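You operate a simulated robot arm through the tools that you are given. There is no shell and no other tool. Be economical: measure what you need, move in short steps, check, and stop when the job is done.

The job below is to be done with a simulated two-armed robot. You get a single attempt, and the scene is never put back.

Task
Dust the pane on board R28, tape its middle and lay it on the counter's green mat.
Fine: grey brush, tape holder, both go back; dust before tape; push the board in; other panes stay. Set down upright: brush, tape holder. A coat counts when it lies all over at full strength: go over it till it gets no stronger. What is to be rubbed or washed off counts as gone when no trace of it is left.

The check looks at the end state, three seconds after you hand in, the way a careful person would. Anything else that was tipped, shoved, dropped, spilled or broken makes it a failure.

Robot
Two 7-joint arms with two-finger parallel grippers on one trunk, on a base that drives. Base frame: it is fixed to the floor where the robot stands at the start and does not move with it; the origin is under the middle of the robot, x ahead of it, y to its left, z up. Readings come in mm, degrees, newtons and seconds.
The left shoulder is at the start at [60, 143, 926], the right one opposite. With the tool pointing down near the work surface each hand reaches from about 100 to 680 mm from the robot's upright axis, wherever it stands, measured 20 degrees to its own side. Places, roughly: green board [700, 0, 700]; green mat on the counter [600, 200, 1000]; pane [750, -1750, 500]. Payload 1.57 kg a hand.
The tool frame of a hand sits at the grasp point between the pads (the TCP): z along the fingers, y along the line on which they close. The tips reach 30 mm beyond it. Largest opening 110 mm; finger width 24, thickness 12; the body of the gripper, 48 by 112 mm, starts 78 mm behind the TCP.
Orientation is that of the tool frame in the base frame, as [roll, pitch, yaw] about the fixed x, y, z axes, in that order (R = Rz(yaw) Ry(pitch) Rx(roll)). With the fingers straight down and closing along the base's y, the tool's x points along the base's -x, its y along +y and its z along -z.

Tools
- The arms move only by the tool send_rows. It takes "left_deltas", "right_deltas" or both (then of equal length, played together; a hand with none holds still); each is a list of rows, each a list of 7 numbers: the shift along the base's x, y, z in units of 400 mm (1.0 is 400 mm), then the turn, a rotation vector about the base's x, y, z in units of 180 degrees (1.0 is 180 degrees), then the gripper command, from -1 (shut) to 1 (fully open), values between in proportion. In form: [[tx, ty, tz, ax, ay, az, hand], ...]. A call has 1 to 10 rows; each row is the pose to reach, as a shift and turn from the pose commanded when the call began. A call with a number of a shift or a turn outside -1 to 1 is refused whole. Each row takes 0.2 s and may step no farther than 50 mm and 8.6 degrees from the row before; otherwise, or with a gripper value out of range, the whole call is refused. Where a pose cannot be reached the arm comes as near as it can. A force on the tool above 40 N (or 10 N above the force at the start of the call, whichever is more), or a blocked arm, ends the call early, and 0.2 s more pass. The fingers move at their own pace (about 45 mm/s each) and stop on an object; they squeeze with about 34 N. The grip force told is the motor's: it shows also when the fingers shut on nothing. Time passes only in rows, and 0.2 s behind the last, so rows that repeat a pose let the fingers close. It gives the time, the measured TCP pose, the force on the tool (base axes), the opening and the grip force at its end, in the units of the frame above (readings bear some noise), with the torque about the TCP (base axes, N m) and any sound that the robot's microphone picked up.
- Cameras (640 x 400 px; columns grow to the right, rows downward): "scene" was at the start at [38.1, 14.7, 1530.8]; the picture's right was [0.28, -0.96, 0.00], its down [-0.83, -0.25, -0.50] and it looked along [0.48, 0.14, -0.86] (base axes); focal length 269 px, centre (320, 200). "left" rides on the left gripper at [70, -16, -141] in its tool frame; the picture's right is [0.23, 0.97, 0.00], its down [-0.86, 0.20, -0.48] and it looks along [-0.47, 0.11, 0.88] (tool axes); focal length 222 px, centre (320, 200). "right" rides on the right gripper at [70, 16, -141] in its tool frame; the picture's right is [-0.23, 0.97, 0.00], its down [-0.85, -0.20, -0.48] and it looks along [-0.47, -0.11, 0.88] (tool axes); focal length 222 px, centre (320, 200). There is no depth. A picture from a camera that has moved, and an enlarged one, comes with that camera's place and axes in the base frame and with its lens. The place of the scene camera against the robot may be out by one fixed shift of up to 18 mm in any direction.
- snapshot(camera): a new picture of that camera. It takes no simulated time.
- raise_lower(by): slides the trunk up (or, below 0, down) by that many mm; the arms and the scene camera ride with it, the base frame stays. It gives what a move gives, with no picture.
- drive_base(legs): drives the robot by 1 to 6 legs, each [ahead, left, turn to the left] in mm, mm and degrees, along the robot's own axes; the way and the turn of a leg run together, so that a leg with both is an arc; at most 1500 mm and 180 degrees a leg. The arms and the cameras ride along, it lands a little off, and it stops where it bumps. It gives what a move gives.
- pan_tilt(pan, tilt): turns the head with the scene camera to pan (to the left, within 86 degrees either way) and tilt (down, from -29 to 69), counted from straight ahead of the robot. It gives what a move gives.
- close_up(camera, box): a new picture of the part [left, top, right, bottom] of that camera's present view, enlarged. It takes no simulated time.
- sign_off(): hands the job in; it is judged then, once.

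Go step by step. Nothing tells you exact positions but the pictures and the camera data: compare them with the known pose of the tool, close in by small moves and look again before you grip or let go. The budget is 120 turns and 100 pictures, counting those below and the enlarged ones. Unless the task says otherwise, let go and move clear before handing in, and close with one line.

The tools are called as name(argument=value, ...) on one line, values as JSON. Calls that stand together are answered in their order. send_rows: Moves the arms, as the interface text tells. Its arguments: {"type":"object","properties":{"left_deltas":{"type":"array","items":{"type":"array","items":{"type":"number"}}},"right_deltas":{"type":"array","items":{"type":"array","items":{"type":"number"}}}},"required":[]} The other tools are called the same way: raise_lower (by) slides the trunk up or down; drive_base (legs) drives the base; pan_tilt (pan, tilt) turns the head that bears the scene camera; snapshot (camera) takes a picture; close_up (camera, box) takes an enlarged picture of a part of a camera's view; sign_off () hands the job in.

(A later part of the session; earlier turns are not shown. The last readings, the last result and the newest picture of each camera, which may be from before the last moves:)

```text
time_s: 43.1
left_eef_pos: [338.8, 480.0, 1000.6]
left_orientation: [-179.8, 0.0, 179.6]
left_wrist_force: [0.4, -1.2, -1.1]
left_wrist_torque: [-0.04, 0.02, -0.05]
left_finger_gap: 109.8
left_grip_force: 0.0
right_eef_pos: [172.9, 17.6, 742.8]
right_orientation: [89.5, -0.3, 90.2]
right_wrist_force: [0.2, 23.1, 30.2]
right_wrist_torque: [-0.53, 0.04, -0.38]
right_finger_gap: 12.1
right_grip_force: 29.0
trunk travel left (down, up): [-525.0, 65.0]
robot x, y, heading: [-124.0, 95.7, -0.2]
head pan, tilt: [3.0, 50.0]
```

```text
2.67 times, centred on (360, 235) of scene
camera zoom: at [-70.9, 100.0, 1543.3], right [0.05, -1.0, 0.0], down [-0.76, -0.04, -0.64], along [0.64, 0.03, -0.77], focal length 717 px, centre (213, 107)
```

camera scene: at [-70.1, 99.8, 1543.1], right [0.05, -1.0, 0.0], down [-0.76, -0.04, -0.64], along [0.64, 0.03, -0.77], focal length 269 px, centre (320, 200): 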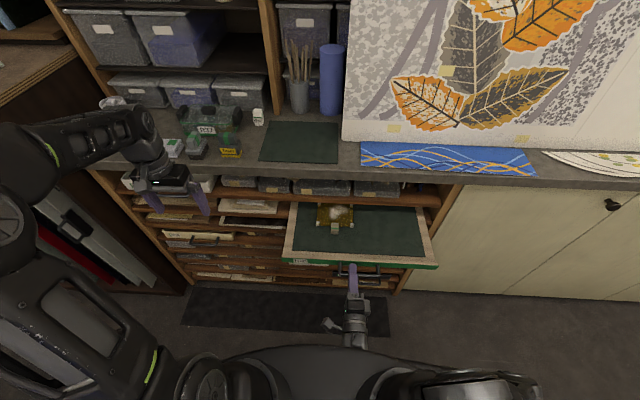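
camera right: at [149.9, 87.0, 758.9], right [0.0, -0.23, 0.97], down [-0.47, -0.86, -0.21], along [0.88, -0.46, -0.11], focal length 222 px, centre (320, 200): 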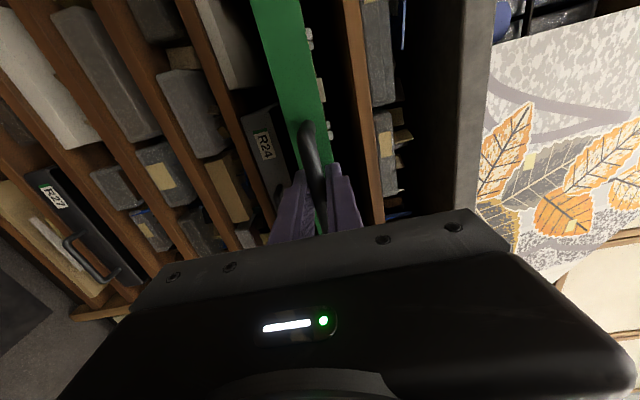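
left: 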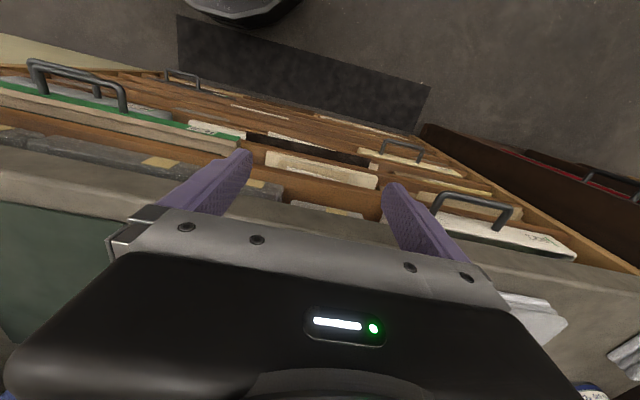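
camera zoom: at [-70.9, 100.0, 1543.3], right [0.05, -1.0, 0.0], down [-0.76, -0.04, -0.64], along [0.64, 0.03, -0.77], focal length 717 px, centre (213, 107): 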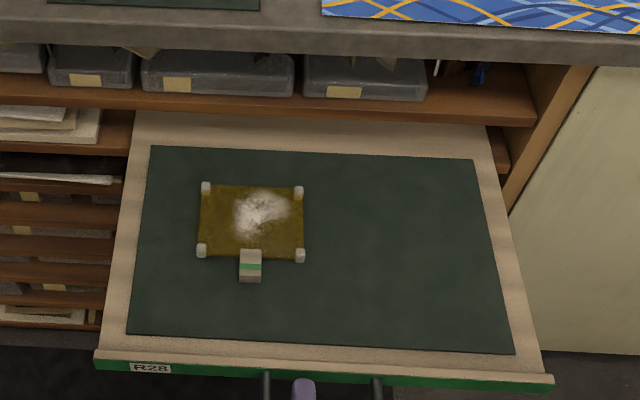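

Pane fully exposed, centre ≈[392,78]. I release the handle and back the robot off.

send_rows(right_deltas=[[0, 0, 0, 0, 0, 0, 0.1], [0, 0, 0, 0, 0, 0, 0.1], [0, 0, 0, 0, 0, 0, 0.1], [0, 0, 0, 0, 0, 0, 0.1]])

drive_base(legs=[[-130, 0, 0]])

send_rows(right_deltas=[[0, -0.08, 0.08, 0, 0, 0, 1], [0, -0.16, 0.16, 0, 0, 0, 1], [0, -0.24, 0.24, 0, 0, 0, 1], [0, -0.32, 0.32, 0, 0, 0, 1], [0, -0.4, 0.4, 0, 0, 0, 1], [0, -0.48, 0.48, 0, 0, 0, 1], [0, -0.48, 0.58, 0, 0, 0, 1], [0, -0.48, 0.68, 0, 0, 0, 1], [0, -0.48, 0.78, 0, 0, 0, 1]])

snapshot(camera="scene")

```text
time_s: 44.1
left_eef_pos: [338.7, 476.1, 999.1]
left_orientation: [179.9, 0.0, 179.8]
left_wrist_force: [-0.6, 0.0, -0.9]
left_wrist_torque: [-0.03, -0.01, -0.01]
left_finger_gap: 109.8
left_grip_force: 0.1
right_eef_pos: [172.5, 17.4, 739.7]
right_orientation: [90.0, -0.3, 90.0]
right_wrist_force: [0.7, -0.6, -0.2]
right_wrist_torque: [-0.01, 0.0, -0.03]
right_finger_gap: 60.6
right_grip_force: 0.1
trunk travel left (down, up): [-525.0, 65.0]
robot x, y, heading: [-118.5, 96.4, -0.4]
head pan, tilt: [3.0, 50.0]
```

```text
time_s: 45.4
left_eef_pos: [211.6, 478.6, 1001.1]
left_orientation: [180.0, 0.0, 179.9]
left_wrist_force: [-1.4, 0.2, 0.4]
left_wrist_torque: [-0.01, -0.04, 0.03]
left_finger_gap: 109.9
left_grip_force: 0.0
right_eef_pos: [46.7, 16.9, 740.5]
right_orientation: [89.9, -0.3, 90.2]
right_wrist_force: [0.1, 0.6, -0.2]
right_wrist_torque: [0.01, -0.04, 0.03]
right_finger_gap: 60.7
right_grip_force: 0.0
trunk travel left (down, up): [-525.0, 65.0]
robot x, y, heading: [-245.2, 100.2, -0.1]
head pan, tilt: [3.0, 50.0]
```

```text
time_s: 46.2
left_eef_pos: [211.6, 478.8, 1000.4]
left_orientation: [180.0, 0.0, 179.9]
left_wrist_force: [-0.7, 0.3, 0.6]
left_wrist_torque: [-0.02, 0.01, -0.01]
left_finger_gap: 109.7
left_grip_force: 0.1
right_eef_pos: [36.7, -97.6, 768.3]
right_orientation: [91.5, 8.5, 90.9]
right_wrist_force: [0.2, 0.6, -0.3]
right_wrist_torque: [-0.01, 0.03, 0.0]
right_finger_gap: 110.1
right_grip_force: 0.0
right hand out of reach, approached as far as the arm can: row 3, 4
trunk travel left (down, up): [-525.0, 65.0]
robot x, y, heading: [-246.5, 99.8, -0.1]
head pan, tilt: [3.0, 50.0]
stopped in row 4 (right hand): the arm was blocked; the commanded pose is now the measured one
```

```text
63 pictures are left
camera scene: at [-195.3, 97.8, 1543.1], right [0.05, -1.0, 0.0], down [-0.77, -0.04, -0.64], along [0.64, 0.03, -0.77], focal length 269 px, centre (320, 200)
```

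scene: 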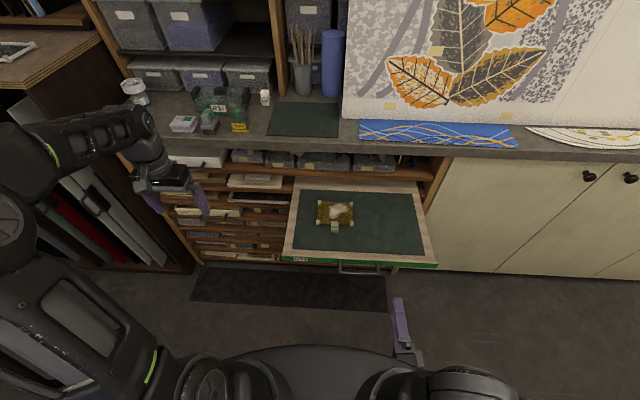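

The hand hit a reach limit close to the body. I move it outward, then up and forward, then rotate it back to pointing down.

send_rows(right_deltas=[[0.02, -0.1, 0.0, 0, 0, 0, 1], [0.06, -0.2, 0.02, 0, 0, 0, 1], [0.12, -0.3, 0.05, 0, 0, 0, 1], [0.2, -0.38, 0.09, 0, 0, 0, 1], [0.28, -0.42, 0.15, 0, 0, 0, 1], [0.32, -0.45, 0.24, 0, 0, 0, 1], [0.34, -0.45, 0.34, 0, 0, 0, 1], [0.34, -0.45, 0.44, 0, 0, 0, 1], [0.34, -0.45, 0.54, 0, 0, 0, 1], [0.34, -0.45, 0.6, 0, 0, 0, 1]])

send_rows(right_deltas=[[0, 0, 0, -0.0257, 0.0257, 0.0257, 1], [0, 0, 0, -0.0513, 0.0513, 0.0513, 1], [0, 0, 0, -0.077, 0.077, 0.077, 1], [0, 0, 0, -0.1026, 0.1026, 0.1026, 1], [0, 0, 0, -0.1283, 0.1283, 0.1283, 1], [0, 0, 0, -0.154, 0.154, 0.154, 1], [0, 0, 0, -0.1796, 0.1796, 0.1796, 1], [0, 0, 0, -0.2053, 0.2053, 0.2053, 1]])

send_rows(right_deltas=[[0, 0, 0, -0.0257, 0.0257, 0.0257, 1], [0, 0, 0, -0.0513, 0.0513, 0.0513, 1], [0, 0, 0, -0.077, 0.077, 0.077, 1], [0, 0, 0, -0.1026, 0.1026, 0.1026, 1], [0, 0, 0, -0.1283, 0.1283, 0.1283, 1], [0, 0, 0, -0.154, 0.154, 0.154, 1], [0, 0, 0, -0.1796, 0.1796, 0.1796, 1]])

```text
time_s: 48.4
left_eef_pos: [211.6, 478.6, 999.3]
left_orientation: [180.0, 0.0, 179.9]
left_wrist_force: [-0.6, -0.1, 0.8]
left_wrist_torque: [-0.03, -0.01, -0.01]
left_finger_gap: 110.3
left_grip_force: 0.1
right_eef_pos: [184.8, -306.1, 1000.0]
right_orientation: [91.5, 8.4, 91.0]
right_wrist_force: [-0.1, 0.0, -0.5]
right_wrist_torque: [0.0, -0.02, -0.01]
right_finger_gap: 110.0
right_grip_force: 0.1
right hand out of reach, approached as far as the arm can: row 8, 9, 10
trunk travel left (down, up): [-525.0, 65.0]
robot x, y, heading: [-247.1, 96.6, -0.0]
head pan, tilt: [3.0, 50.0]
```

```text
time_s: 50.2
left_eef_pos: [211.8, 479.4, 1000.2]
left_orientation: [-180.0, 0.1, 179.9]
left_wrist_force: [0.5, -0.3, 0.2]
left_wrist_torque: [-0.01, -0.03, -0.03]
left_finger_gap: 109.8
left_grip_force: 0.0
right_eef_pos: [186.2, -301.5, 1001.1]
right_orientation: [142.8, 24.2, 146.1]
right_wrist_force: [-0.4, 0.9, 0.6]
right_wrist_torque: [0.0, 0.04, 0.0]
right_finger_gap: 110.0
right_grip_force: 0.1
trunk travel left (down, up): [-525.0, 65.0]
robot x, y, heading: [-246.6, 94.1, -0.3]
head pan, tilt: [3.0, 50.0]
```

```text
time_s: 51.8
left_eef_pos: [213.1, 479.4, 999.3]
left_orientation: [180.0, 0.0, 179.9]
left_wrist_force: [0.7, -0.1, 0.2]
left_wrist_torque: [-0.03, 0.0, -0.03]
left_finger_gap: 110.2
left_grip_force: 0.1
right_eef_pos: [186.9, -302.6, 1001.4]
right_orientation: [-178.5, -1.0, -171.5]
right_wrist_force: [-0.5, -0.2, -0.6]
right_wrist_torque: [0.01, 0.01, -0.01]
right_finger_gap: 110.0
right_grip_force: 0.1
trunk travel left (down, up): [-525.0, 65.0]
robot x, y, heading: [-248.0, 94.9, -0.2]
head pan, tilt: [3.0, 50.0]
```

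Next, raise the left hand above counter level and drive beside the board to reach the brush.

send_rows(left_deltas=[[0, -0.05, 0.1, 0, 0, 0, 1], [0, -0.1, 0.2, 0, 0, 0, 1], [0, -0.15, 0.3, 0, 0, 0, 1], [0, -0.2, 0.38, 0, 0, 0, 1], [0, -0.25, 0.4, 0, 0, 0, 1]])

drive_base(legs=[[0, 195, 0], [195, 0, 0]])

snapshot(camera="scene")

snapshot(camera="left")

```text
time_s: 53.0
left_eef_pos: [211.1, 429.3, 1099.9]
left_orientation: [-179.9, 0.1, 179.8]
left_wrist_force: [-0.6, 0.7, -0.7]
left_wrist_torque: [0.04, 0.01, -0.01]
left_finger_gap: 109.9
left_grip_force: 0.1
left hand out of reach, approached as far as the arm can: row 3, 4, 5
right_eef_pos: [186.5, -301.8, 1001.4]
right_orientation: [-178.6, -0.9, -171.6]
right_wrist_force: [-0.6, 0.1, 0.2]
right_wrist_torque: [-0.03, 0.0, -0.01]
right_finger_gap: 109.9
right_grip_force: 0.1
trunk travel left (down, up): [-525.0, 65.0]
robot x, y, heading: [-244.3, 97.8, -0.5]
head pan, tilt: [3.0, 50.0]
```

```text
time_s: 55.8
left_eef_pos: [416.0, 623.8, 1099.4]
left_orientation: [180.0, 0.0, 179.6]
left_wrist_force: [-0.8, -0.2, -0.1]
left_wrist_torque: [-0.01, 0.02, 0.04]
left_finger_gap: 109.9
left_grip_force: 0.2
right_eef_pos: [388.7, -108.2, 999.7]
right_orientation: [-178.6, -1.0, -171.7]
right_wrist_force: [0.8, 0.2, 0.0]
right_wrist_torque: [-0.01, 0.04, 0.02]
right_finger_gap: 110.3
right_grip_force: 0.0
trunk travel left (down, up): [-525.0, 65.0]
robot x, y, heading: [-43.1, 293.5, -0.2]
head pan, tilt: [3.0, 50.0]
```

```text
62 pictures are left
camera scene: at [8.9, 293.1, 1543.1], right [0.04, -1.0, 0.0], down [-0.77, -0.03, -0.64], along [0.64, 0.03, -0.77], focal length 269 px, centre (320, 200)
```

scene: 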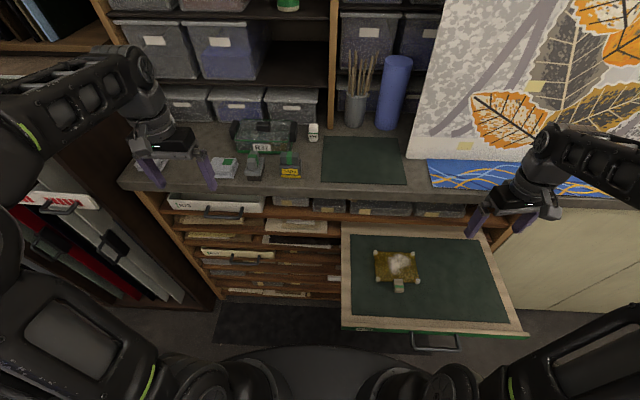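

```text
61 pictures are left
camera left: at [347.5, 607.4, 1239.7], right [-0.22, 0.98, 0.0], down [0.86, 0.19, 0.48], along [0.47, 0.11, -0.88], focal length 222 px, centre (320, 200)
```

left: 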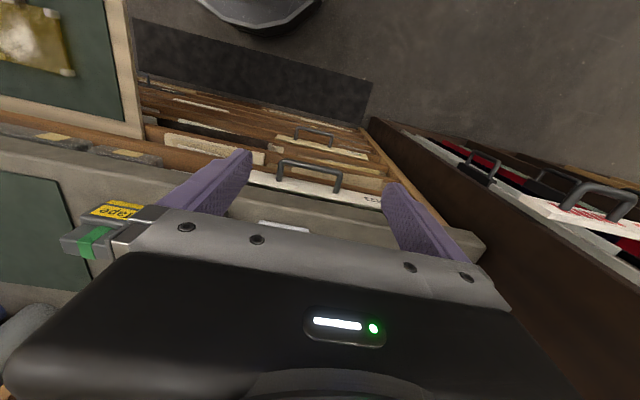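

Zoom on the brush and tape, and move the left hand above the brush for a top view.

close_up(camera="scene", box=[200, 110, 360, 210])

send_rows(left_deltas=[[0.03, -0.08, 0.06, 0, 0, 0, 1], [0.08, -0.16, 0.12, 0, 0, 0, 1], [0.16, -0.22, 0.14, 0, 0, 0, 1], [0.22, -0.28, 0.14, 0, 0, 0, 1], [0.28, -0.33, 0.14, 0, 0, 0, 1]])

snapshot(camera="left")

```text
4.00 times, centred on (280, 160) of scene
camera zoom: at [8.9, 293.1, 1543.1], right [0.04, -1.0, 0.0], down [-0.77, -0.03, -0.64], along [0.64, 0.03, -0.77], focal length 1076 px, centre (480, 360)
```

zoom: 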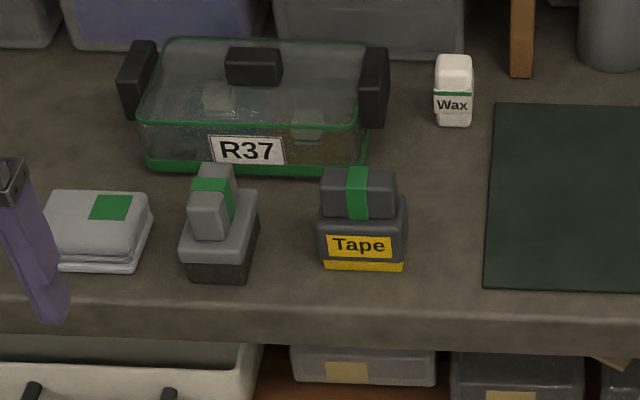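

```text
time_s: 57.0
left_eef_pos: [484.1, 533.6, 1093.5]
left_orientation: [-179.5, -0.2, 179.9]
left_wrist_force: [0.5, -0.4, -0.4]
left_wrist_torque: [-0.01, 0.04, 0.0]
left_finger_gap: 110.1
left_grip_force: 0.1
left hand out of reach, approached as far as the arm can: row 1, 2, 3, 4, 5
right_eef_pos: [387.6, -109.5, 999.9]
right_orientation: [-178.6, -1.0, -171.8]
right_wrist_force: [0.9, 0.2, 0.1]
right_wrist_torque: [-0.03, 0.02, 0.01]
right_finger_gap: 110.0
right_grip_force: 0.0
trunk travel left (down, up): [-525.0, 65.0]
robot x, y, heading: [-40.5, 295.6, -0.5]
head pan, tilt: [3.0, 50.0]
```

```text
59 pictures are left
camera left: at [414.9, 517.8, 1233.9], right [-0.23, 0.97, -0.01], down [0.86, 0.2, 0.47], along [0.46, 0.1, -0.88], focal length 222 px, centre (320, 200)
```

left: 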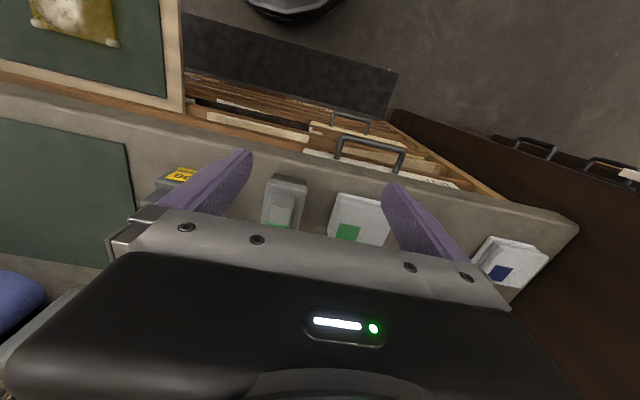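

Brush centre ≈[545,501], grip bar along x. The hand is at its height limit, so I raise the trunk 60 mm.

raise_lower(by=60)

send_rows(left_deltas=[[0, 0, 0, 0, 0, 0, 0.1], [0, 0, 0, 0, 0, 0, 0.1], [0, 0, 0, 0, 0, 0, 0.1]])

snapshot(camera="left")

```text
time_s: 58.0
left_eef_pos: [482.4, 534.7, 1154.7]
left_orientation: [-179.3, -0.1, -180.0]
left_wrist_force: [0.6, -0.2, 0.8]
left_wrist_torque: [0.01, -0.02, 0.02]
left_finger_gap: 109.8
left_grip_force: 0.1
right_eef_pos: [386.8, -108.7, 1061.1]
right_orientation: [-178.5, -0.9, -171.8]
right_wrist_force: [-0.5, 0.0, 0.1]
right_wrist_torque: [0.0, 0.03, 0.01]
right_finger_gap: 110.1
right_grip_force: 0.1
trunk travel left (down, up): [-585.0, 5.0]
robot x, y, heading: [-40.8, 295.5, -0.3]
head pan, tilt: [3.0, 50.0]
```

```text
time_s: 58.8
left_eef_pos: [482.6, 533.9, 1154.7]
left_orientation: [-179.4, -0.1, 180.0]
left_wrist_force: [-0.8, -0.2, -1.0]
left_wrist_torque: [-0.02, -0.01, 0.01]
left_finger_gap: 60.4
left_grip_force: 0.0
right_eef_pos: [386.9, -109.0, 1060.3]
right_orientation: [-178.6, -0.9, -171.8]
right_wrist_force: [0.4, 0.3, -0.8]
right_wrist_torque: [0.01, -0.02, 0.0]
right_finger_gap: 109.9
right_grip_force: 0.0
trunk travel left (down, up): [-585.0, 5.0]
robot x, y, heading: [-43.3, 296.7, -0.6]
head pan, tilt: [3.0, 50.0]
```

```text
58 pictures are left
camera left: at [412.9, 519.7, 1294.4], right [-0.23, 0.97, -0.01], down [0.86, 0.2, 0.47], along [0.46, 0.1, -0.88], focal length 222 px, centre (320, 200)
```

left: 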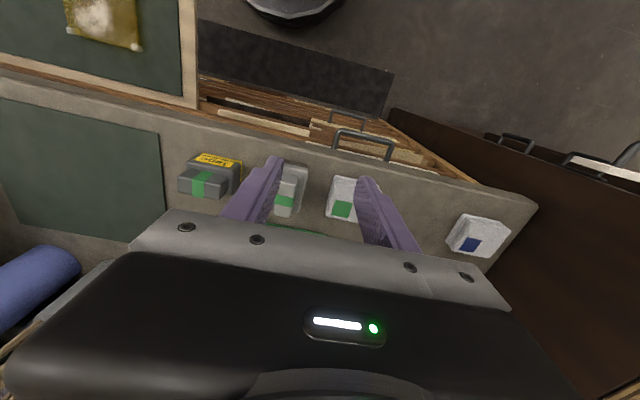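

Brush grip seen at ≈[540,506]. I move above it and check the actual motion.

send_rows(left_deltas=[[0.05, -0.02, 0, 0, 0, 0, 0.1], [0.1, -0.05, -0.03, 0, 0, 0, 0.1], [0.143, -0.07, -0.08, 0, 0, 0, 0.1]])

snapshot(camera="left")

```text
time_s: 59.6
left_eef_pos: [541.1, 507.6, 1122.8]
left_orientation: [-179.5, -0.2, 179.9]
left_wrist_force: [0.0, -0.6, -0.6]
left_wrist_torque: [0.02, 0.01, -0.05]
left_finger_gap: 60.3
left_grip_force: 0.0
left hand out of reach, approached as far as the arm can: row 1, 2
right_eef_pos: [388.6, -108.0, 1059.3]
right_orientation: [-178.6, -1.0, -171.9]
right_wrist_force: [0.6, -0.3, -0.3]
right_wrist_torque: [0.0, 0.01, 0.04]
right_finger_gap: 110.1
right_grip_force: 0.1
trunk travel left (down, up): [-585.0, 5.0]
robot x, y, heading: [-42.6, 294.1, 0.0]
head pan, tilt: [3.0, 50.0]
```

```text
57 pictures are left
camera left: at [471.7, 492.6, 1263.1], right [-0.23, 0.97, -0.01], down [0.86, 0.21, 0.47], along [0.46, 0.1, -0.88], focal length 222 px, centre (320, 200)
```

left: 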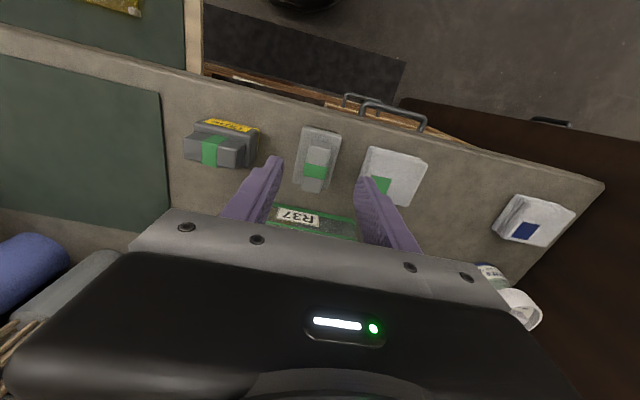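

Aligned. I descend slowly around the brush grip.

send_rows(left_deltas=[[0.005, -0.004, -0.05, 0, 0, 0, 0.1], [0.01, -0.006, -0.09, 0, 0, 0, 0.1], [0.013, -0.008, -0.12, 0, 0, 0, 0.1], [0.013, -0.008, -0.14, 0, 0, 0, 0.1]])

snapshot(camera="left")

close_up(camera="scene", box=[200, 110, 360, 210])

```text
time_s: 60.6
left_eef_pos: [544.0, 503.1, 1065.6]
left_orientation: [-179.3, -0.1, 180.0]
left_wrist_force: [-0.1, 0.0, 0.0]
left_wrist_torque: [0.02, 0.05, 0.01]
left_finger_gap: 60.5
left_grip_force: 0.1
right_eef_pos: [386.1, -108.4, 1061.8]
right_orientation: [-178.6, -1.0, -171.8]
right_wrist_force: [0.1, -1.0, -0.3]
right_wrist_torque: [0.0, 0.01, -0.05]
right_finger_gap: 109.8
right_grip_force: 0.0
trunk travel left (down, up): [-585.0, 5.0]
robot x, y, heading: [-46.4, 296.5, -0.2]
head pan, tilt: [3.0, 50.0]
```

```text
56 pictures are left
camera left: at [474.7, 488.7, 1206.7], right [-0.23, 0.97, -0.01], down [0.86, 0.21, 0.47], along [0.46, 0.1, -0.88], focal length 222 px, centre (320, 200)
```

left: 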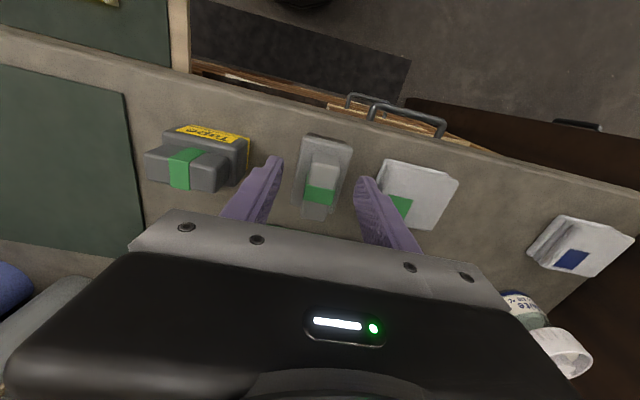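

```text
4.00 times, centred on (280, 160) of scene
camera zoom: at [7.3, 293.2, 1603.1], right [0.04, -1.0, 0.0], down [-0.77, -0.03, -0.64], along [0.64, 0.03, -0.77], focal length 1076 px, centre (480, 360)
```

zoom: 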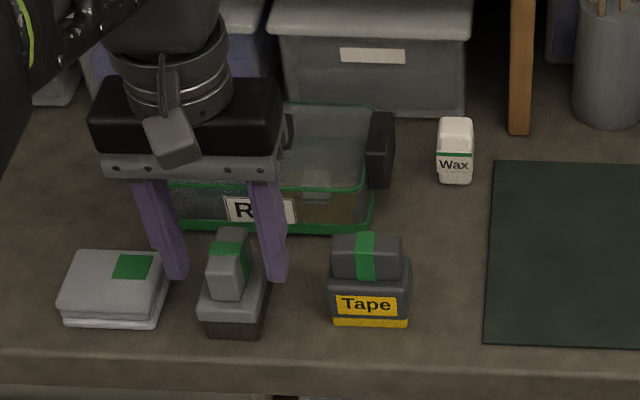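

Geometry suggests grip spans z≈1040–1077 and body is below 1040. I raise 10 mm, shift back 7 mm, and close on the grip.

send_rows(left_deltas=[[-0.009, 0, 0.014, 0, 0, 0, 0.1], [-0.018, 0, 0.027, 0, 0, 0, 0.1], [-0.018, 0, 0.027, 0, 0, 0, -0.4], [-0.018, 0, 0.027, 0, 0, 0, -1], [-0.018, 0, 0.027, 0, 0, 0, -1], [-0.018, 0, 0.027, 0, 0, 0, -1]])

snapshot(camera="left")

```text
time_s: 62.0
left_eef_pos: [536.9, 502.8, 1077.2]
left_orientation: [-179.4, -0.2, 179.9]
left_wrist_force: [0.0, 0.3, 1.9]
left_wrist_torque: [0.08, 0.04, 0.04]
left_finger_gap: 21.1
left_grip_force: 27.3
right_eef_pos: [386.4, -109.8, 1060.5]
right_orientation: [-178.5, -0.8, -171.8]
right_wrist_force: [0.8, 0.8, -0.9]
right_wrist_torque: [0.01, 0.01, 0.0]
right_finger_gap: 109.7
right_grip_force: 0.1
trunk travel left (down, up): [-585.0, 5.0]
robot x, y, heading: [-40.0, 293.0, -0.3]
head pan, tilt: [3.0, 50.0]
```

```text
54 pictures are left
camera left: at [467.3, 488.1, 1217.6], right [-0.23, 0.97, -0.01], down [0.86, 0.2, 0.47], along [0.46, 0.1, -0.88], focal length 222 px, centre (320, 200)
```

left: 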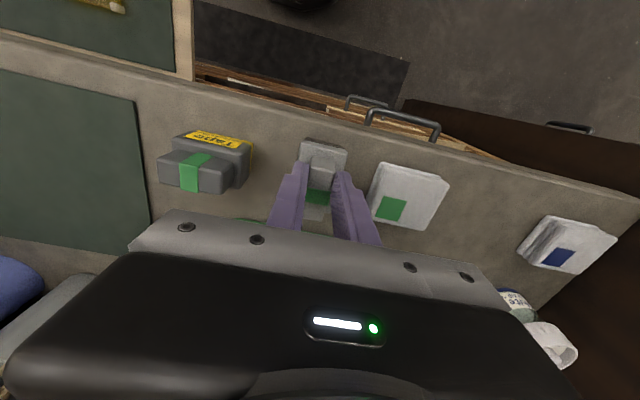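

Brush gripped (home TCP [537,503,1077]). I lift it, bring it out over the front, move the right hand aside, and drive back/right.

send_rows(left_deltas=[[0, 0, 0.04, 0, 0, 0, -1], [0, 0, 0.08, 0, 0, 0, -1], [-0.06, 0, 0.08, 0, 0, 0, -1], [-0.14, 0, 0.08, 0, 0, 0, -1], [-0.22, -0.05, 0.08, 0, 0, 0, -1], [-0.3, -0.1, 0.08, 0, 0, 0, -1], [-0.36, -0.15, 0.08, 0, 0, 0, -1]], right_deltas=[[0, -0.07, 0, 0, 0, 0, 1], [0, -0.14, 0, 0, 0, 0, 1], [-0.05, -0.2, 0, 0, 0, 0, 1], [-0.1, -0.25, 0, 0, 0, 0, 1], [-0.15, -0.3, 0, 0, 0, 0, 1], [-0.2, -0.33, 0, 0, 0, 0, 1], [-0.25, -0.35, 0, 0, 0, 0, 1]])

drive_base(legs=[[-100, 0, 0], [0, -150, 0]])

snapshot(camera="scene")

```text
time_s: 63.6
left_eef_pos: [390.5, 443.4, 1109.8]
left_orientation: [-179.4, -0.1, 180.0]
left_wrist_force: [0.2, 0.2, -0.9]
left_wrist_torque: [0.02, 0.01, 0.02]
left_finger_gap: 21.4
left_grip_force: 34.1
right_eef_pos: [286.3, -250.0, 1060.0]
right_orientation: [-178.5, -0.9, -171.7]
right_wrist_force: [-0.8, -0.7, -0.5]
right_wrist_torque: [0.01, -0.03, 0.0]
right_finger_gap: 109.7
right_grip_force: 0.0
trunk travel left (down, up): [-585.0, 5.0]
robot x, y, heading: [-42.7, 294.7, -0.3]
head pan, tilt: [3.0, 50.0]
```

```text
time_s: 65.7
left_eef_pos: [289.1, 297.5, 1109.8]
left_orientation: [-179.4, -0.1, 179.8]
left_wrist_force: [0.6, -1.1, -0.7]
left_wrist_torque: [-0.01, 0.02, 0.02]
left_finger_gap: 21.0
left_grip_force: 33.9
right_eef_pos: [183.7, -398.7, 1059.2]
right_orientation: [-178.7, -0.9, -172.1]
right_wrist_force: [-0.4, -0.6, -0.7]
right_wrist_torque: [0.01, -0.02, 0.02]
right_finger_gap: 109.9
right_grip_force: 0.1
trunk travel left (down, up): [-585.0, 5.0]
robot x, y, heading: [-146.6, 144.1, -0.5]
head pan, tilt: [3.0, 50.0]
```

```text
53 pictures are left
camera scene: at [-95.4, 144.6, 1603.1], right [0.04, -1.0, 0.0], down [-0.77, -0.03, -0.64], along [0.64, 0.03, -0.77], focal length 269 px, centre (320, 200)
```

scene: 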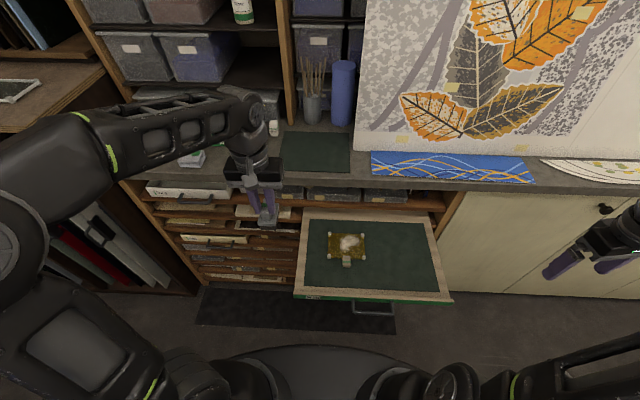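

Zooming on the pane to localise it before brushing.

close_up(camera="scene", box=[290, 205, 418, 285])

```text
5.00 times, centred on (354, 245) of scene
camera zoom: at [-95.4, 144.6, 1603.1], right [0.04, -1.0, 0.0], down [-0.77, -0.03, -0.64], along [0.64, 0.03, -0.77], focal length 1345 px, centre (150, -25)
```

zoom: 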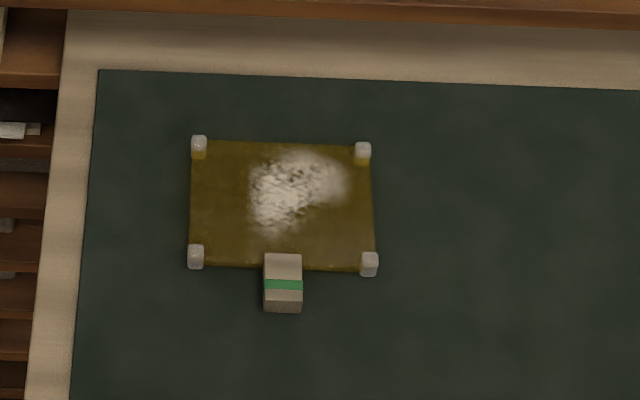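

Pane spans x≈338–438, y≈11–140; dust over about x 358–432, y 27–99. I bring the brush above the pane.

send_rows(left_deltas=[[0.04, -0.11, 0, 0, 0, 0, -1], [0.08, -0.22, 0, 0, 0, 0, -1], [0.12, -0.33, 0, 0, 0, 0, -1], [0.16, -0.44, 0, 0, 0, 0, -1], [0.22, -0.54, -0.03, 0, 0, 0, -1], [0.24, -0.55, -0.14, 0, 0, 0, -1], [0.24, -0.55, -0.26, 0, 0, 0, -1], [0.24, -0.55, -0.38, 0, 0, 0, -1], [0.24, -0.55, -0.5, 0, 0, 0, -1], [0.24, -0.55, -0.55, 0, 0, 0, -1]])

snapshot(camera="left")

close_up(camera="scene", box=[270, 165, 430, 265])

```text
time_s: 67.9
left_eef_pos: [385.3, 76.1, 890.6]
left_orientation: [-179.4, -0.1, 179.9]
left_wrist_force: [-0.7, 0.2, -1.9]
left_wrist_torque: [-0.01, -0.02, -0.02]
left_finger_gap: 21.1
left_grip_force: 33.6
right_eef_pos: [183.6, -396.9, 1059.7]
right_orientation: [-178.6, -0.9, -171.9]
right_wrist_force: [-0.4, 0.1, 0.1]
right_wrist_torque: [0.07, 0.01, -0.02]
right_finger_gap: 110.2
right_grip_force: 0.1
trunk travel left (down, up): [-585.0, 5.0]
robot x, y, heading: [-144.7, 144.9, -0.6]
head pan, tilt: [3.0, 50.0]
```

```text
51 pictures are left
camera left: at [316.2, 61.8, 1031.0], right [-0.23, 0.97, -0.01], down [0.86, 0.2, 0.47], along [0.47, 0.1, -0.88], focal length 222 px, centre (320, 200)
```

left: 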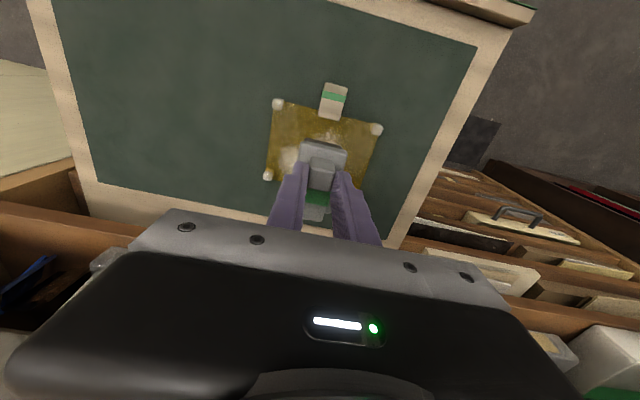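

```text
4.00 times, centred on (350, 215) of scene
camera zoom: at [-95.4, 146.6, 1603.2], right [0.04, -1.0, 0.0], down [-0.77, -0.03, -0.64], along [0.64, 0.03, -0.77], focal length 1076 px, centre (200, 140)
```

zoom: 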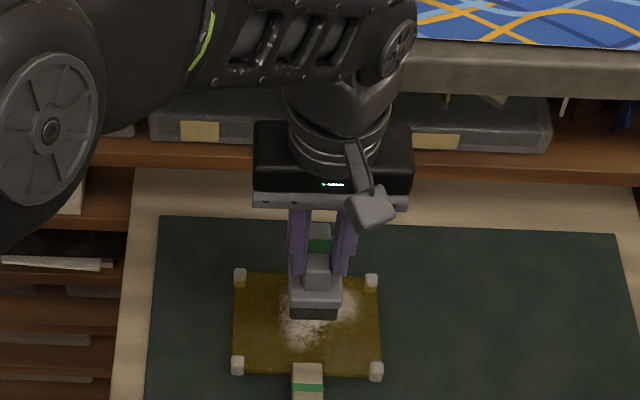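

Positions agree. I lower gently toward contact.

send_rows(left_deltas=[[0, -0.02, -0.04, 0, 0, 0, -1], [0, -0.02, -0.07, 0, 0, 0, -1], [0, -0.02, -0.085, 0, 0, 0, -1], [0, -0.02, -0.095, 0, 0, 0, -1], [0, -0.02, -0.1, 0, 0, 0, -1]])

close_up(camera="scene", box=[290, 205, 418, 285])

```text
time_s: 69.1
left_eef_pos: [385.2, 70.4, 849.7]
left_orientation: [-179.3, -0.1, 179.8]
left_wrist_force: [0.3, -0.3, -1.3]
left_wrist_torque: [-0.01, 0.01, 0.01]
left_finger_gap: 21.2
left_grip_force: 33.8
right_eef_pos: [183.8, -398.0, 1060.9]
right_orientation: [-178.5, -0.9, -172.1]
right_wrist_force: [0.7, 0.1, 0.4]
right_wrist_torque: [0.01, 0.02, -0.01]
right_finger_gap: 110.0
right_grip_force: 0.0
trunk travel left (down, up): [-585.0, 5.0]
robot x, y, heading: [-144.1, 145.2, -0.7]
head pan, tilt: [3.0, 50.0]
```

```text
5.00 times, centred on (354, 245) of scene
camera zoom: at [-95.2, 146.3, 1603.1], right [0.04, -1.0, 0.0], down [-0.77, -0.03, -0.64], along [0.64, 0.03, -0.77], focal length 1345 px, centre (150, -25)
```

zoom: 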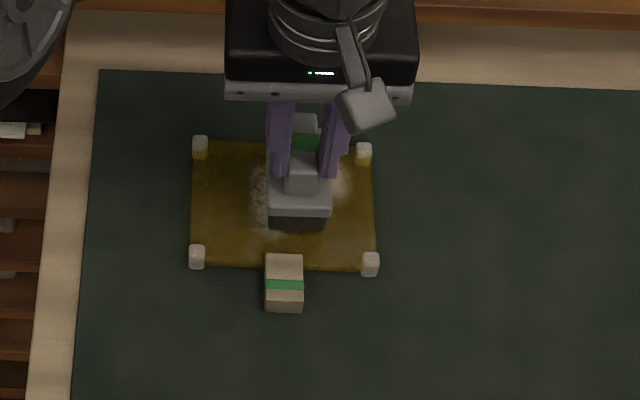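

Still no contact; lowering further in small steps.

send_rows(left_deltas=[[0, 0, -0.01, 0, 0, 0, -1], [0, 0, -0.02, 0, 0, 0, -1]])

send_rows(left_deltas=[[0, 0, -0.007, 0, 0, 0, -1], [0, 0, -0.014, 0, 0, 0, -1]])

```text
time_s: 69.7
left_eef_pos: [384.6, 70.4, 843.9]
left_orientation: [-179.4, -0.1, 179.8]
left_wrist_force: [0.0, -0.1, 0.1]
left_wrist_torque: [0.0, 0.02, 0.0]
left_finger_gap: 21.0
left_grip_force: 34.2
right_eef_pos: [184.5, -398.5, 1059.6]
right_orientation: [-178.6, -0.9, -172.0]
right_wrist_force: [-0.2, -0.8, 0.4]
right_wrist_torque: [-0.03, -0.01, -0.03]
right_finger_gap: 110.1
right_grip_force: 0.1
trunk travel left (down, up): [-585.0, 5.0]
robot x, y, heading: [-144.3, 145.1, -0.4]
head pan, tilt: [3.0, 50.0]
```

```text
time_s: 70.3
left_eef_pos: [385.8, 70.1, 842.2]
left_orientation: [-179.2, 0.2, 179.9]
left_wrist_force: [-4.0, 4.9, 36.2]
left_wrist_torque: [0.22, 0.06, 0.04]
left_finger_gap: 21.6
left_grip_force: 34.0
right_eef_pos: [181.1, -397.7, 1062.2]
right_orientation: [-178.5, -0.7, -172.0]
right_wrist_force: [0.4, 0.8, 0.4]
right_wrist_torque: [0.02, 0.01, 0.01]
right_finger_gap: 110.3
right_grip_force: 0.0
trunk travel left (down, up): [-585.0, 5.0]
robot x, y, heading: [-146.4, 148.4, -0.8]
head pan, tilt: [3.0, 50.0]
```

Contact at TCP z≈842. I ease to light pressure and sweep over the dusted area.

send_rows(left_deltas=[[0, 0, 0.0115, 0, 0, 0, -1], [0, -0.055, 0.0115, 0, 0, 0, -1], [0.035, -0.055, 0.0115, 0, 0, 0, -1], [0.07, -0.055, 0.0115, 0, 0, 0, -1], [0.035, -0.055, 0.0115, 0, 0, 0, -1], [0, -0.055, 0.0115, 0, 0, 0, -1], [-0.035, -0.055, 0.0115, 0, 0, 0, -1], [-0.035, 0, 0.0115, 0, 0, 0, -1], [0, 0, 0.0115, 0, 0, 0, -1]])

send_rows(left_deltas=[[0.035, 0, 0, 0, 0, 0, -1], [0.07, 0, 0, 0, 0, 0, -1], [0.07, 0.055, 0, 0, 0, 0, -1], [0.035, 0.055, 0, 0, 0, 0, -1], [0, 0.055, 0, 0, 0, 0, -1], [-0.035, 0.055, 0, 0, 0, 0, -1], [-0.035, 0, 0, 0, 0, 0, -1], [0, 0, 0, 0, 0, 0, -1]])

send_rows(left_deltas=[[0, 0, 0.05, 0, 0, 0, -1], [-0.06, 0.08, 0.12, 0, 0, 0, -1], [-0.1, 0.18, 0.15, 0, 0, 0, -1], [-0.1, 0.28, 0.18, 0, 0, 0, -1], [-0.1, 0.39, 0.2, 0, 0, 0, -1]])

close_up(camera="scene", box=[290, 205, 418, 285])

```text
time_s: 72.3
left_eef_pos: [384.6, 71.2, 841.1]
left_orientation: [-179.4, -0.1, 179.9]
left_wrist_force: [-4.2, 0.6, 15.7]
left_wrist_torque: [0.18, 0.11, 0.04]
left_finger_gap: 20.6
left_grip_force: 33.8
right_eef_pos: [182.9, -398.1, 1060.9]
right_orientation: [-178.6, -0.9, -172.0]
right_wrist_force: [0.1, -1.1, 0.2]
right_wrist_torque: [0.01, -0.02, 0.02]
right_finger_gap: 109.9
right_grip_force: 0.0
trunk travel left (down, up): [-585.0, 5.0]
robot x, y, heading: [-149.8, 141.2, -0.8]
head pan, tilt: [3.0, 50.0]
```

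```text
time_s: 74.1
left_eef_pos: [382.3, 68.0, 840.7]
left_orientation: [-179.2, -0.1, 179.9]
left_wrist_force: [-3.8, 1.5, 19.8]
left_wrist_torque: [0.06, 0.07, 0.0]
left_finger_gap: 21.0
left_grip_force: 33.6
right_eef_pos: [183.9, -397.4, 1060.2]
right_orientation: [-178.4, -0.8, -172.0]
right_wrist_force: [0.0, 0.1, -0.2]
right_wrist_torque: [-0.01, 0.03, 0.02]
right_finger_gap: 110.1
right_grip_force: 0.0
trunk travel left (down, up): [-585.0, 5.0]
robot x, y, heading: [-148.9, 146.4, -0.4]
head pan, tilt: [3.0, 50.0]
```

```text
time_s: 75.3
left_eef_pos: [343.7, 224.8, 918.5]
left_orientation: [-179.3, -0.1, 179.9]
left_wrist_force: [0.9, -0.1, -1.2]
left_wrist_torque: [-0.02, -0.02, 0.0]
left_finger_gap: 20.9
left_grip_force: 34.2
right_eef_pos: [183.8, -396.5, 1060.9]
right_orientation: [-178.6, -0.9, -172.1]
right_wrist_force: [-0.5, 0.4, -0.5]
right_wrist_torque: [0.01, 0.01, -0.03]
right_finger_gap: 109.9
right_grip_force: 0.1
trunk travel left (down, up): [-585.0, 5.0]
robot x, y, heading: [-147.8, 148.4, -0.6]
head pan, tilt: [3.0, 50.0]
```

```text
5.00 times, centred on (354, 245) of scene
camera zoom: at [-95.5, 147.6, 1603.1], right [0.04, -1.0, 0.0], down [-0.77, -0.03, -0.64], along [0.64, 0.03, -0.77], focal length 1345 px, centre (150, -25)
```

zoom: 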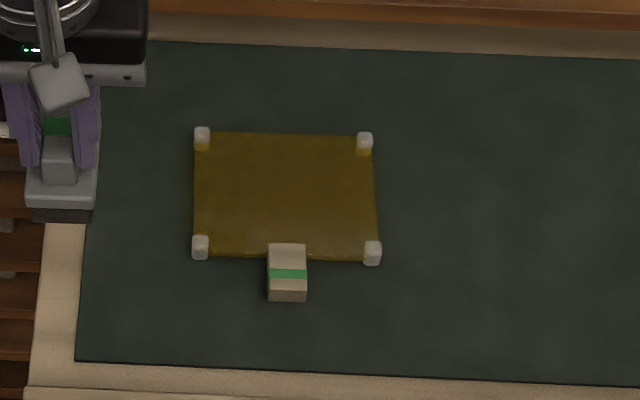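

The dust looks gone (the board slid in ~20 mm, harmless). A tighter zoom to verify.

close_up(camera="scene", box=[322, 226, 372, 258])

```text
12.50 times, centred on (347, 242) of scene
camera zoom: at [-95.5, 147.6, 1603.1], right [0.04, -1.0, 0.0], down [-0.77, -0.03, -0.64], along [0.64, 0.03, -0.77], focal length 3362 px, centre (-18, -325)
```

zoom: 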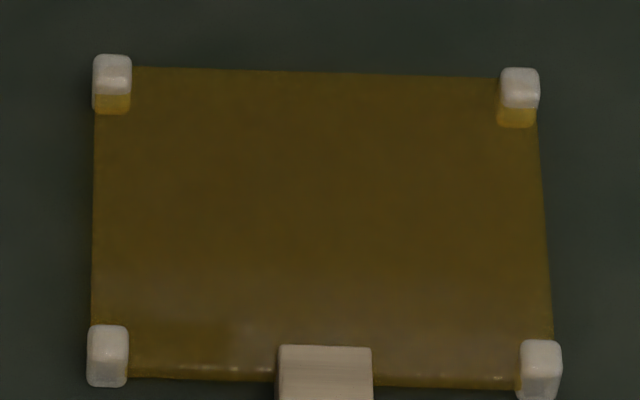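

A faint lighter patch near the front might be reflection or film; I do a second, lighter pass over the rest of the pane to be safe.

send_rows(left_deltas=[[0.05, -0.1, 0, 0, 0, 0, -1], [0.1, -0.21, 0, 0, 0, 0, -1], [0.12, -0.32, -0.03, 0, 0, 0, -1], [0.135, -0.37, -0.1, 0, 0, 0, -1], [0.135, -0.37, -0.16, 0, 0, 0, -1], [0.135, -0.37, -0.19, 0, 0, 0, -1]])

send_rows(left_deltas=[[0, -0.02, 0, 0, 0, 0, -1], [0, -0.06, 0, 0, 0, 0, -1], [-0.035, -0.06, 0, 0, 0, 0, -1], [0, -0.06, 0, 0, 0, 0, -1], [0.02, -0.1, 0, 0, 0, 0, -1], [-0.01, -0.1, 0, 0, 0, 0, -1], [0, -0.05, 0, 0, 0, 0, -1], [0, 0, 0, 0, 0, 0, -1]])

send_rows(left_deltas=[[-0.01, 0, 0, 0, 0, 0, -1], [0, 0.06, 0, 0, 0, 0, -1], [-0.035, 0.06, 0, 0, 0, 0, -1], [0, 0.06, 0, 0, 0, 0, -1], [0.02, 0.1, 0, 0, 0, 0, -1], [-0.01, 0.1, 0, 0, 0, 0, -1], [0, 0.05, 0, 0, 0, 0, -1], [0, 0, 0, 0, 0, 0, -1]])

send_rows(left_deltas=[[0, 0, 0.05, 0, 0, 0, -1], [-0.06, 0.08, 0.12, 0, 0, 0, -1], [-0.1, 0.18, 0.15, 0, 0, 0, -1], [-0.1, 0.28, 0.18, 0, 0, 0, -1], [-0.1, 0.39, 0.2, 0, 0, 0, -1]])

close_up(camera="scene", box=[315, 220, 379, 260])

```text
time_s: 76.7
left_eef_pos: [398.8, 76.0, 846.6]
left_orientation: [-179.4, 0.0, 179.9]
left_wrist_force: [0.1, -0.3, 0.0]
left_wrist_torque: [-0.04, 0.02, 0.03]
left_finger_gap: 20.8
left_grip_force: 33.7
right_eef_pos: [183.8, -397.7, 1060.2]
right_orientation: [-178.7, -0.9, -172.0]
right_wrist_force: [0.2, 0.2, 0.1]
right_wrist_torque: [0.01, 0.0, 0.02]
right_finger_gap: 109.9
right_grip_force: 0.0
trunk travel left (down, up): [-585.0, 5.0]
robot x, y, heading: [-145.9, 147.2, -0.8]
head pan, tilt: [3.0, 50.0]
```

```text
time_s: 78.5
left_eef_pos: [398.8, 78.8, 845.6]
left_orientation: [-179.3, -0.2, 179.8]
left_wrist_force: [0.6, 0.2, -0.9]
left_wrist_torque: [-0.02, -0.01, 0.0]
left_finger_gap: 20.8
left_grip_force: 33.7
right_eef_pos: [182.9, -397.1, 1059.3]
right_orientation: [-178.5, -0.9, -172.0]
right_wrist_force: [0.5, 0.2, -0.1]
right_wrist_torque: [-0.01, -0.03, 0.01]
right_finger_gap: 110.0
right_grip_force: 0.1
trunk travel left (down, up): [-585.0, 5.0]
robot x, y, heading: [-146.7, 147.7, -0.7]
head pan, tilt: [3.0, 50.0]
```

```text
time_s: 80.3
left_eef_pos: [399.9, 78.3, 845.4]
left_orientation: [-179.4, -0.2, 179.8]
left_wrist_force: [0.2, 0.4, -1.7]
left_wrist_torque: [0.04, -0.01, 0.02]
left_finger_gap: 21.1
left_grip_force: 34.8
right_eef_pos: [183.1, -396.4, 1060.2]
right_orientation: [-178.5, -0.9, -172.1]
right_wrist_force: [-0.1, 0.6, 0.3]
right_wrist_torque: [0.01, 0.04, 0.0]
right_finger_gap: 109.9
right_grip_force: 0.1
trunk travel left (down, up): [-585.0, 5.0]
robot x, y, heading: [-146.0, 149.6, -0.6]
head pan, tilt: [3.0, 50.0]
```

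```text
time_s: 81.5
left_eef_pos: [354.9, 237.5, 923.1]
left_orientation: [-179.2, -0.2, 179.8]
left_wrist_force: [-0.3, -0.6, -0.4]
left_wrist_torque: [-0.01, 0.02, -0.01]
left_finger_gap: 21.3
left_grip_force: 34.0
right_eef_pos: [183.6, -396.6, 1061.1]
right_orientation: [-178.7, -0.9, -172.0]
right_wrist_force: [0.6, -0.9, -0.1]
right_wrist_torque: [0.0, -0.03, 0.03]
right_finger_gap: 110.1
right_grip_force: 0.1
trunk travel left (down, up): [-585.0, 5.0]
robot x, y, heading: [-146.6, 150.3, -0.6]
head pan, tilt: [3.0, 50.0]
```

```text
10.00 times, centred on (347, 240) of scene
camera zoom: at [-95.5, 147.6, 1603.1], right [0.04, -1.0, 0.0], down [-0.77, -0.03, -0.64], along [0.64, 0.03, -0.77], focal length 2689 px, centre (50, -200)
```

zoom: 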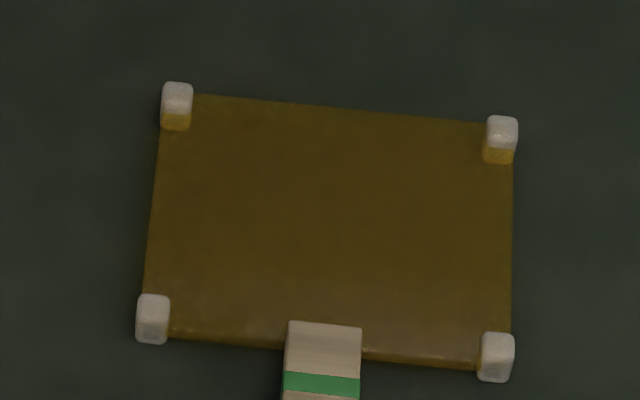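

Pane is clean. Now return the brush: lift, drive to the earlier spot, and re-approach its home.

send_rows(left_deltas=[[0, 0.03, 0.11, 0, 0, 0, -1], [-0.04, 0.06, 0.22, 0, 0, 0, -1], [-0.08, 0.1, 0.32, 0, 0, 0, -1], [-0.12, 0.13, 0.42, 0, 0, 0, -1], [-0.16, 0.15, 0.467, 0, 0, 0, -1]])

drive_base(legs=[[0, 145, 0.5], [103, 0, 0]])

close_up(camera="scene", box=[200, 110, 360, 210])

```text
time_s: 82.7
left_eef_pos: [294.4, 296.2, 1115.3]
left_orientation: [-179.4, -0.2, 179.9]
left_wrist_force: [-0.6, 0.1, -0.6]
left_wrist_torque: [-0.03, -0.01, -0.01]
left_finger_gap: 20.9
left_grip_force: 33.7
right_eef_pos: [183.0, -396.1, 1060.9]
right_orientation: [-178.8, -0.8, -172.1]
right_wrist_force: [-0.6, 0.2, 0.2]
right_wrist_torque: [-0.03, -0.02, 0.01]
right_finger_gap: 110.0
right_grip_force: 0.0
trunk travel left (down, up): [-585.0, 5.0]
robot x, y, heading: [-145.9, 148.7, -0.7]
head pan, tilt: [3.0, 50.0]
```

```text
time_s: 84.8
left_eef_pos: [400.8, 439.4, 1114.4]
left_orientation: [-179.4, -0.2, -179.9]
left_wrist_force: [0.0, 0.7, -0.3]
left_wrist_torque: [-0.02, 0.04, 0.01]
left_finger_gap: 21.0
left_grip_force: 34.2
right_eef_pos: [293.6, -253.6, 1060.2]
right_orientation: [-178.6, -1.0, -171.6]
right_wrist_force: [0.2, -0.1, -0.2]
right_wrist_torque: [0.0, 0.07, -0.03]
right_finger_gap: 109.8
right_grip_force: 0.0
trunk travel left (down, up): [-585.0, 5.0]
robot x, y, heading: [-39.0, 288.3, -0.2]
head pan, tilt: [3.0, 50.0]
```

```text
4.00 times, centred on (280, 160) of scene
camera zoom: at [12.5, 288.8, 1603.1], right [0.05, -1.0, 0.0], down [-0.77, -0.04, -0.64], along [0.64, 0.03, -0.77], focal length 1076 px, centre (480, 360)
```

zoom: 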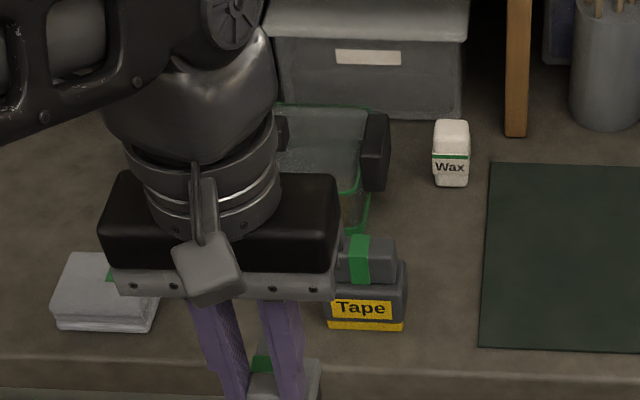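

Moving over the home spot, then lowering to just above contact.

send_rows(left_deltas=[[0.06, 0.08, -0.005, 0, 0, 0, -1], [0.14, 0.15, -0.005, 0, 0, 0, -1], [0.23, 0.16, -0.01, 0, 0, 0, -1], [0.31, 0.16, -0.01, 0, 0, 0, -1], [0.34, 0.16, -0.04, 0, 0, 0, -1], [0.34, 0.16, -0.075, 0, 0, 0, -1]])

close_up(camera="scene", box=[200, 110, 360, 210])

```text
time_s: 86.2
left_eef_pos: [535.8, 503.9, 1083.6]
left_orientation: [-179.3, -0.1, -179.9]
left_wrist_force: [0.6, -0.2, -1.6]
left_wrist_torque: [-0.04, 0.03, -0.02]
left_finger_gap: 20.8
left_grip_force: 33.5
right_eef_pos: [291.9, -254.0, 1059.8]
right_orientation: [-178.6, -0.8, -171.7]
right_wrist_force: [0.2, 0.0, -1.0]
right_wrist_torque: [0.01, 0.02, -0.05]
right_finger_gap: 109.8
right_grip_force: 0.0
trunk travel left (down, up): [-585.0, 5.0]
robot x, y, heading: [-38.8, 291.8, -0.2]
head pan, tilt: [3.0, 50.0]
```

```text
4.00 times, centred on (280, 160) of scene
camera zoom: at [10.8, 289.2, 1603.1], right [0.05, -1.0, 0.0], down [-0.77, -0.04, -0.64], along [0.64, 0.03, -0.77], focal length 1076 px, centre (480, 360)
```

zoom: 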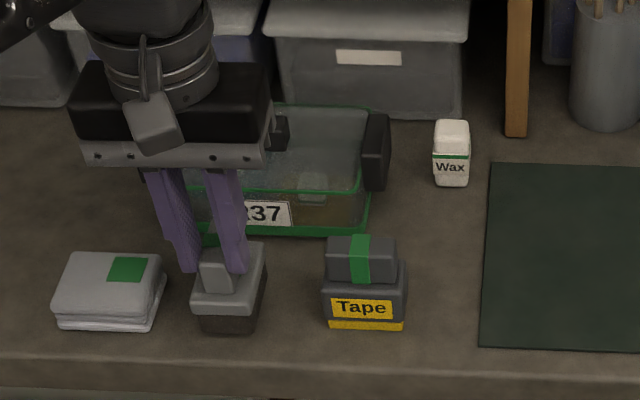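

send_rows(left_deltas=[[0, 0, -0.01, 0, 0, 0, -1], [0, 0, -0.016, 0, 0, 0, -1], [0, 0, -0.018, 0, 0, 0, -1]])

```text
time_s: 87.0
left_eef_pos: [536.3, 503.8, 1077.5]
left_orientation: [-179.4, 0.0, -179.9]
left_wrist_force: [0.3, -0.7, -0.5]
left_wrist_torque: [0.03, 0.0, -0.01]
left_finger_gap: 21.0
left_grip_force: 33.9
right_eef_pos: [291.8, -254.2, 1060.3]
right_orientation: [-178.7, -1.0, -171.7]
right_wrist_force: [-0.2, -0.1, 0.1]
right_wrist_torque: [-0.03, 0.03, 0.03]
right_finger_gap: 109.9
right_grip_force: 0.1
trunk travel left (down, up): [-585.0, 5.0]
robot x, y, heading: [-41.7, 292.6, -0.2]
head pan, tilt: [3.0, 50.0]
```

The brush is about at its resting height (I sensed nothing yet); lowering 3 mm in two steps before releasing.

send_rows(left_deltas=[[0, 0, -0.004, 0, 0, 0, -1], [0, 0, -0.007, 0, 0, 0, -1]])

```text
time_s: 87.6
left_eef_pos: [536.8, 504.3, 1076.7]
left_orientation: [-179.4, 0.0, -179.9]
left_wrist_force: [-0.2, 0.8, -0.2]
left_wrist_torque: [-0.02, 0.02, -0.02]
left_finger_gap: 21.3
left_grip_force: 33.6
right_eef_pos: [291.6, -254.2, 1060.5]
right_orientation: [-178.6, -0.9, -171.7]
right_wrist_force: [0.6, -0.5, -0.8]
right_wrist_torque: [0.02, 0.0, -0.01]
right_finger_gap: 109.8
right_grip_force: 0.0
trunk travel left (down, up): [-585.0, 5.0]
robot x, y, heading: [-39.2, 289.2, -0.4]
head pan, tilt: [3.0, 50.0]
```

send_rows(left_deltas=[[0, 0, -0.004, 0, 0, 0, -1], [0, 0, -0.006, 0, 0, 0, -1]])

```text
time_s: 88.2
left_eef_pos: [535.8, 502.8, 1074.7]
left_orientation: [-179.4, 0.2, -180.0]
left_wrist_force: [-1.0, -1.0, 15.8]
left_wrist_torque: [0.25, 0.14, 0.0]
left_finger_gap: 20.9
left_grip_force: 34.0
right_eef_pos: [290.9, -254.0, 1060.5]
right_orientation: [-178.6, -0.8, -171.7]
right_wrist_force: [0.4, 0.1, 0.3]
right_wrist_torque: [0.02, 0.02, -0.01]
right_finger_gap: 110.2
right_grip_force: 0.1
trunk travel left (down, up): [-585.0, 5.0]
robot x, y, heading: [-41.4, 289.7, -0.4]
head pan, tilt: [3.0, 50.0]
```

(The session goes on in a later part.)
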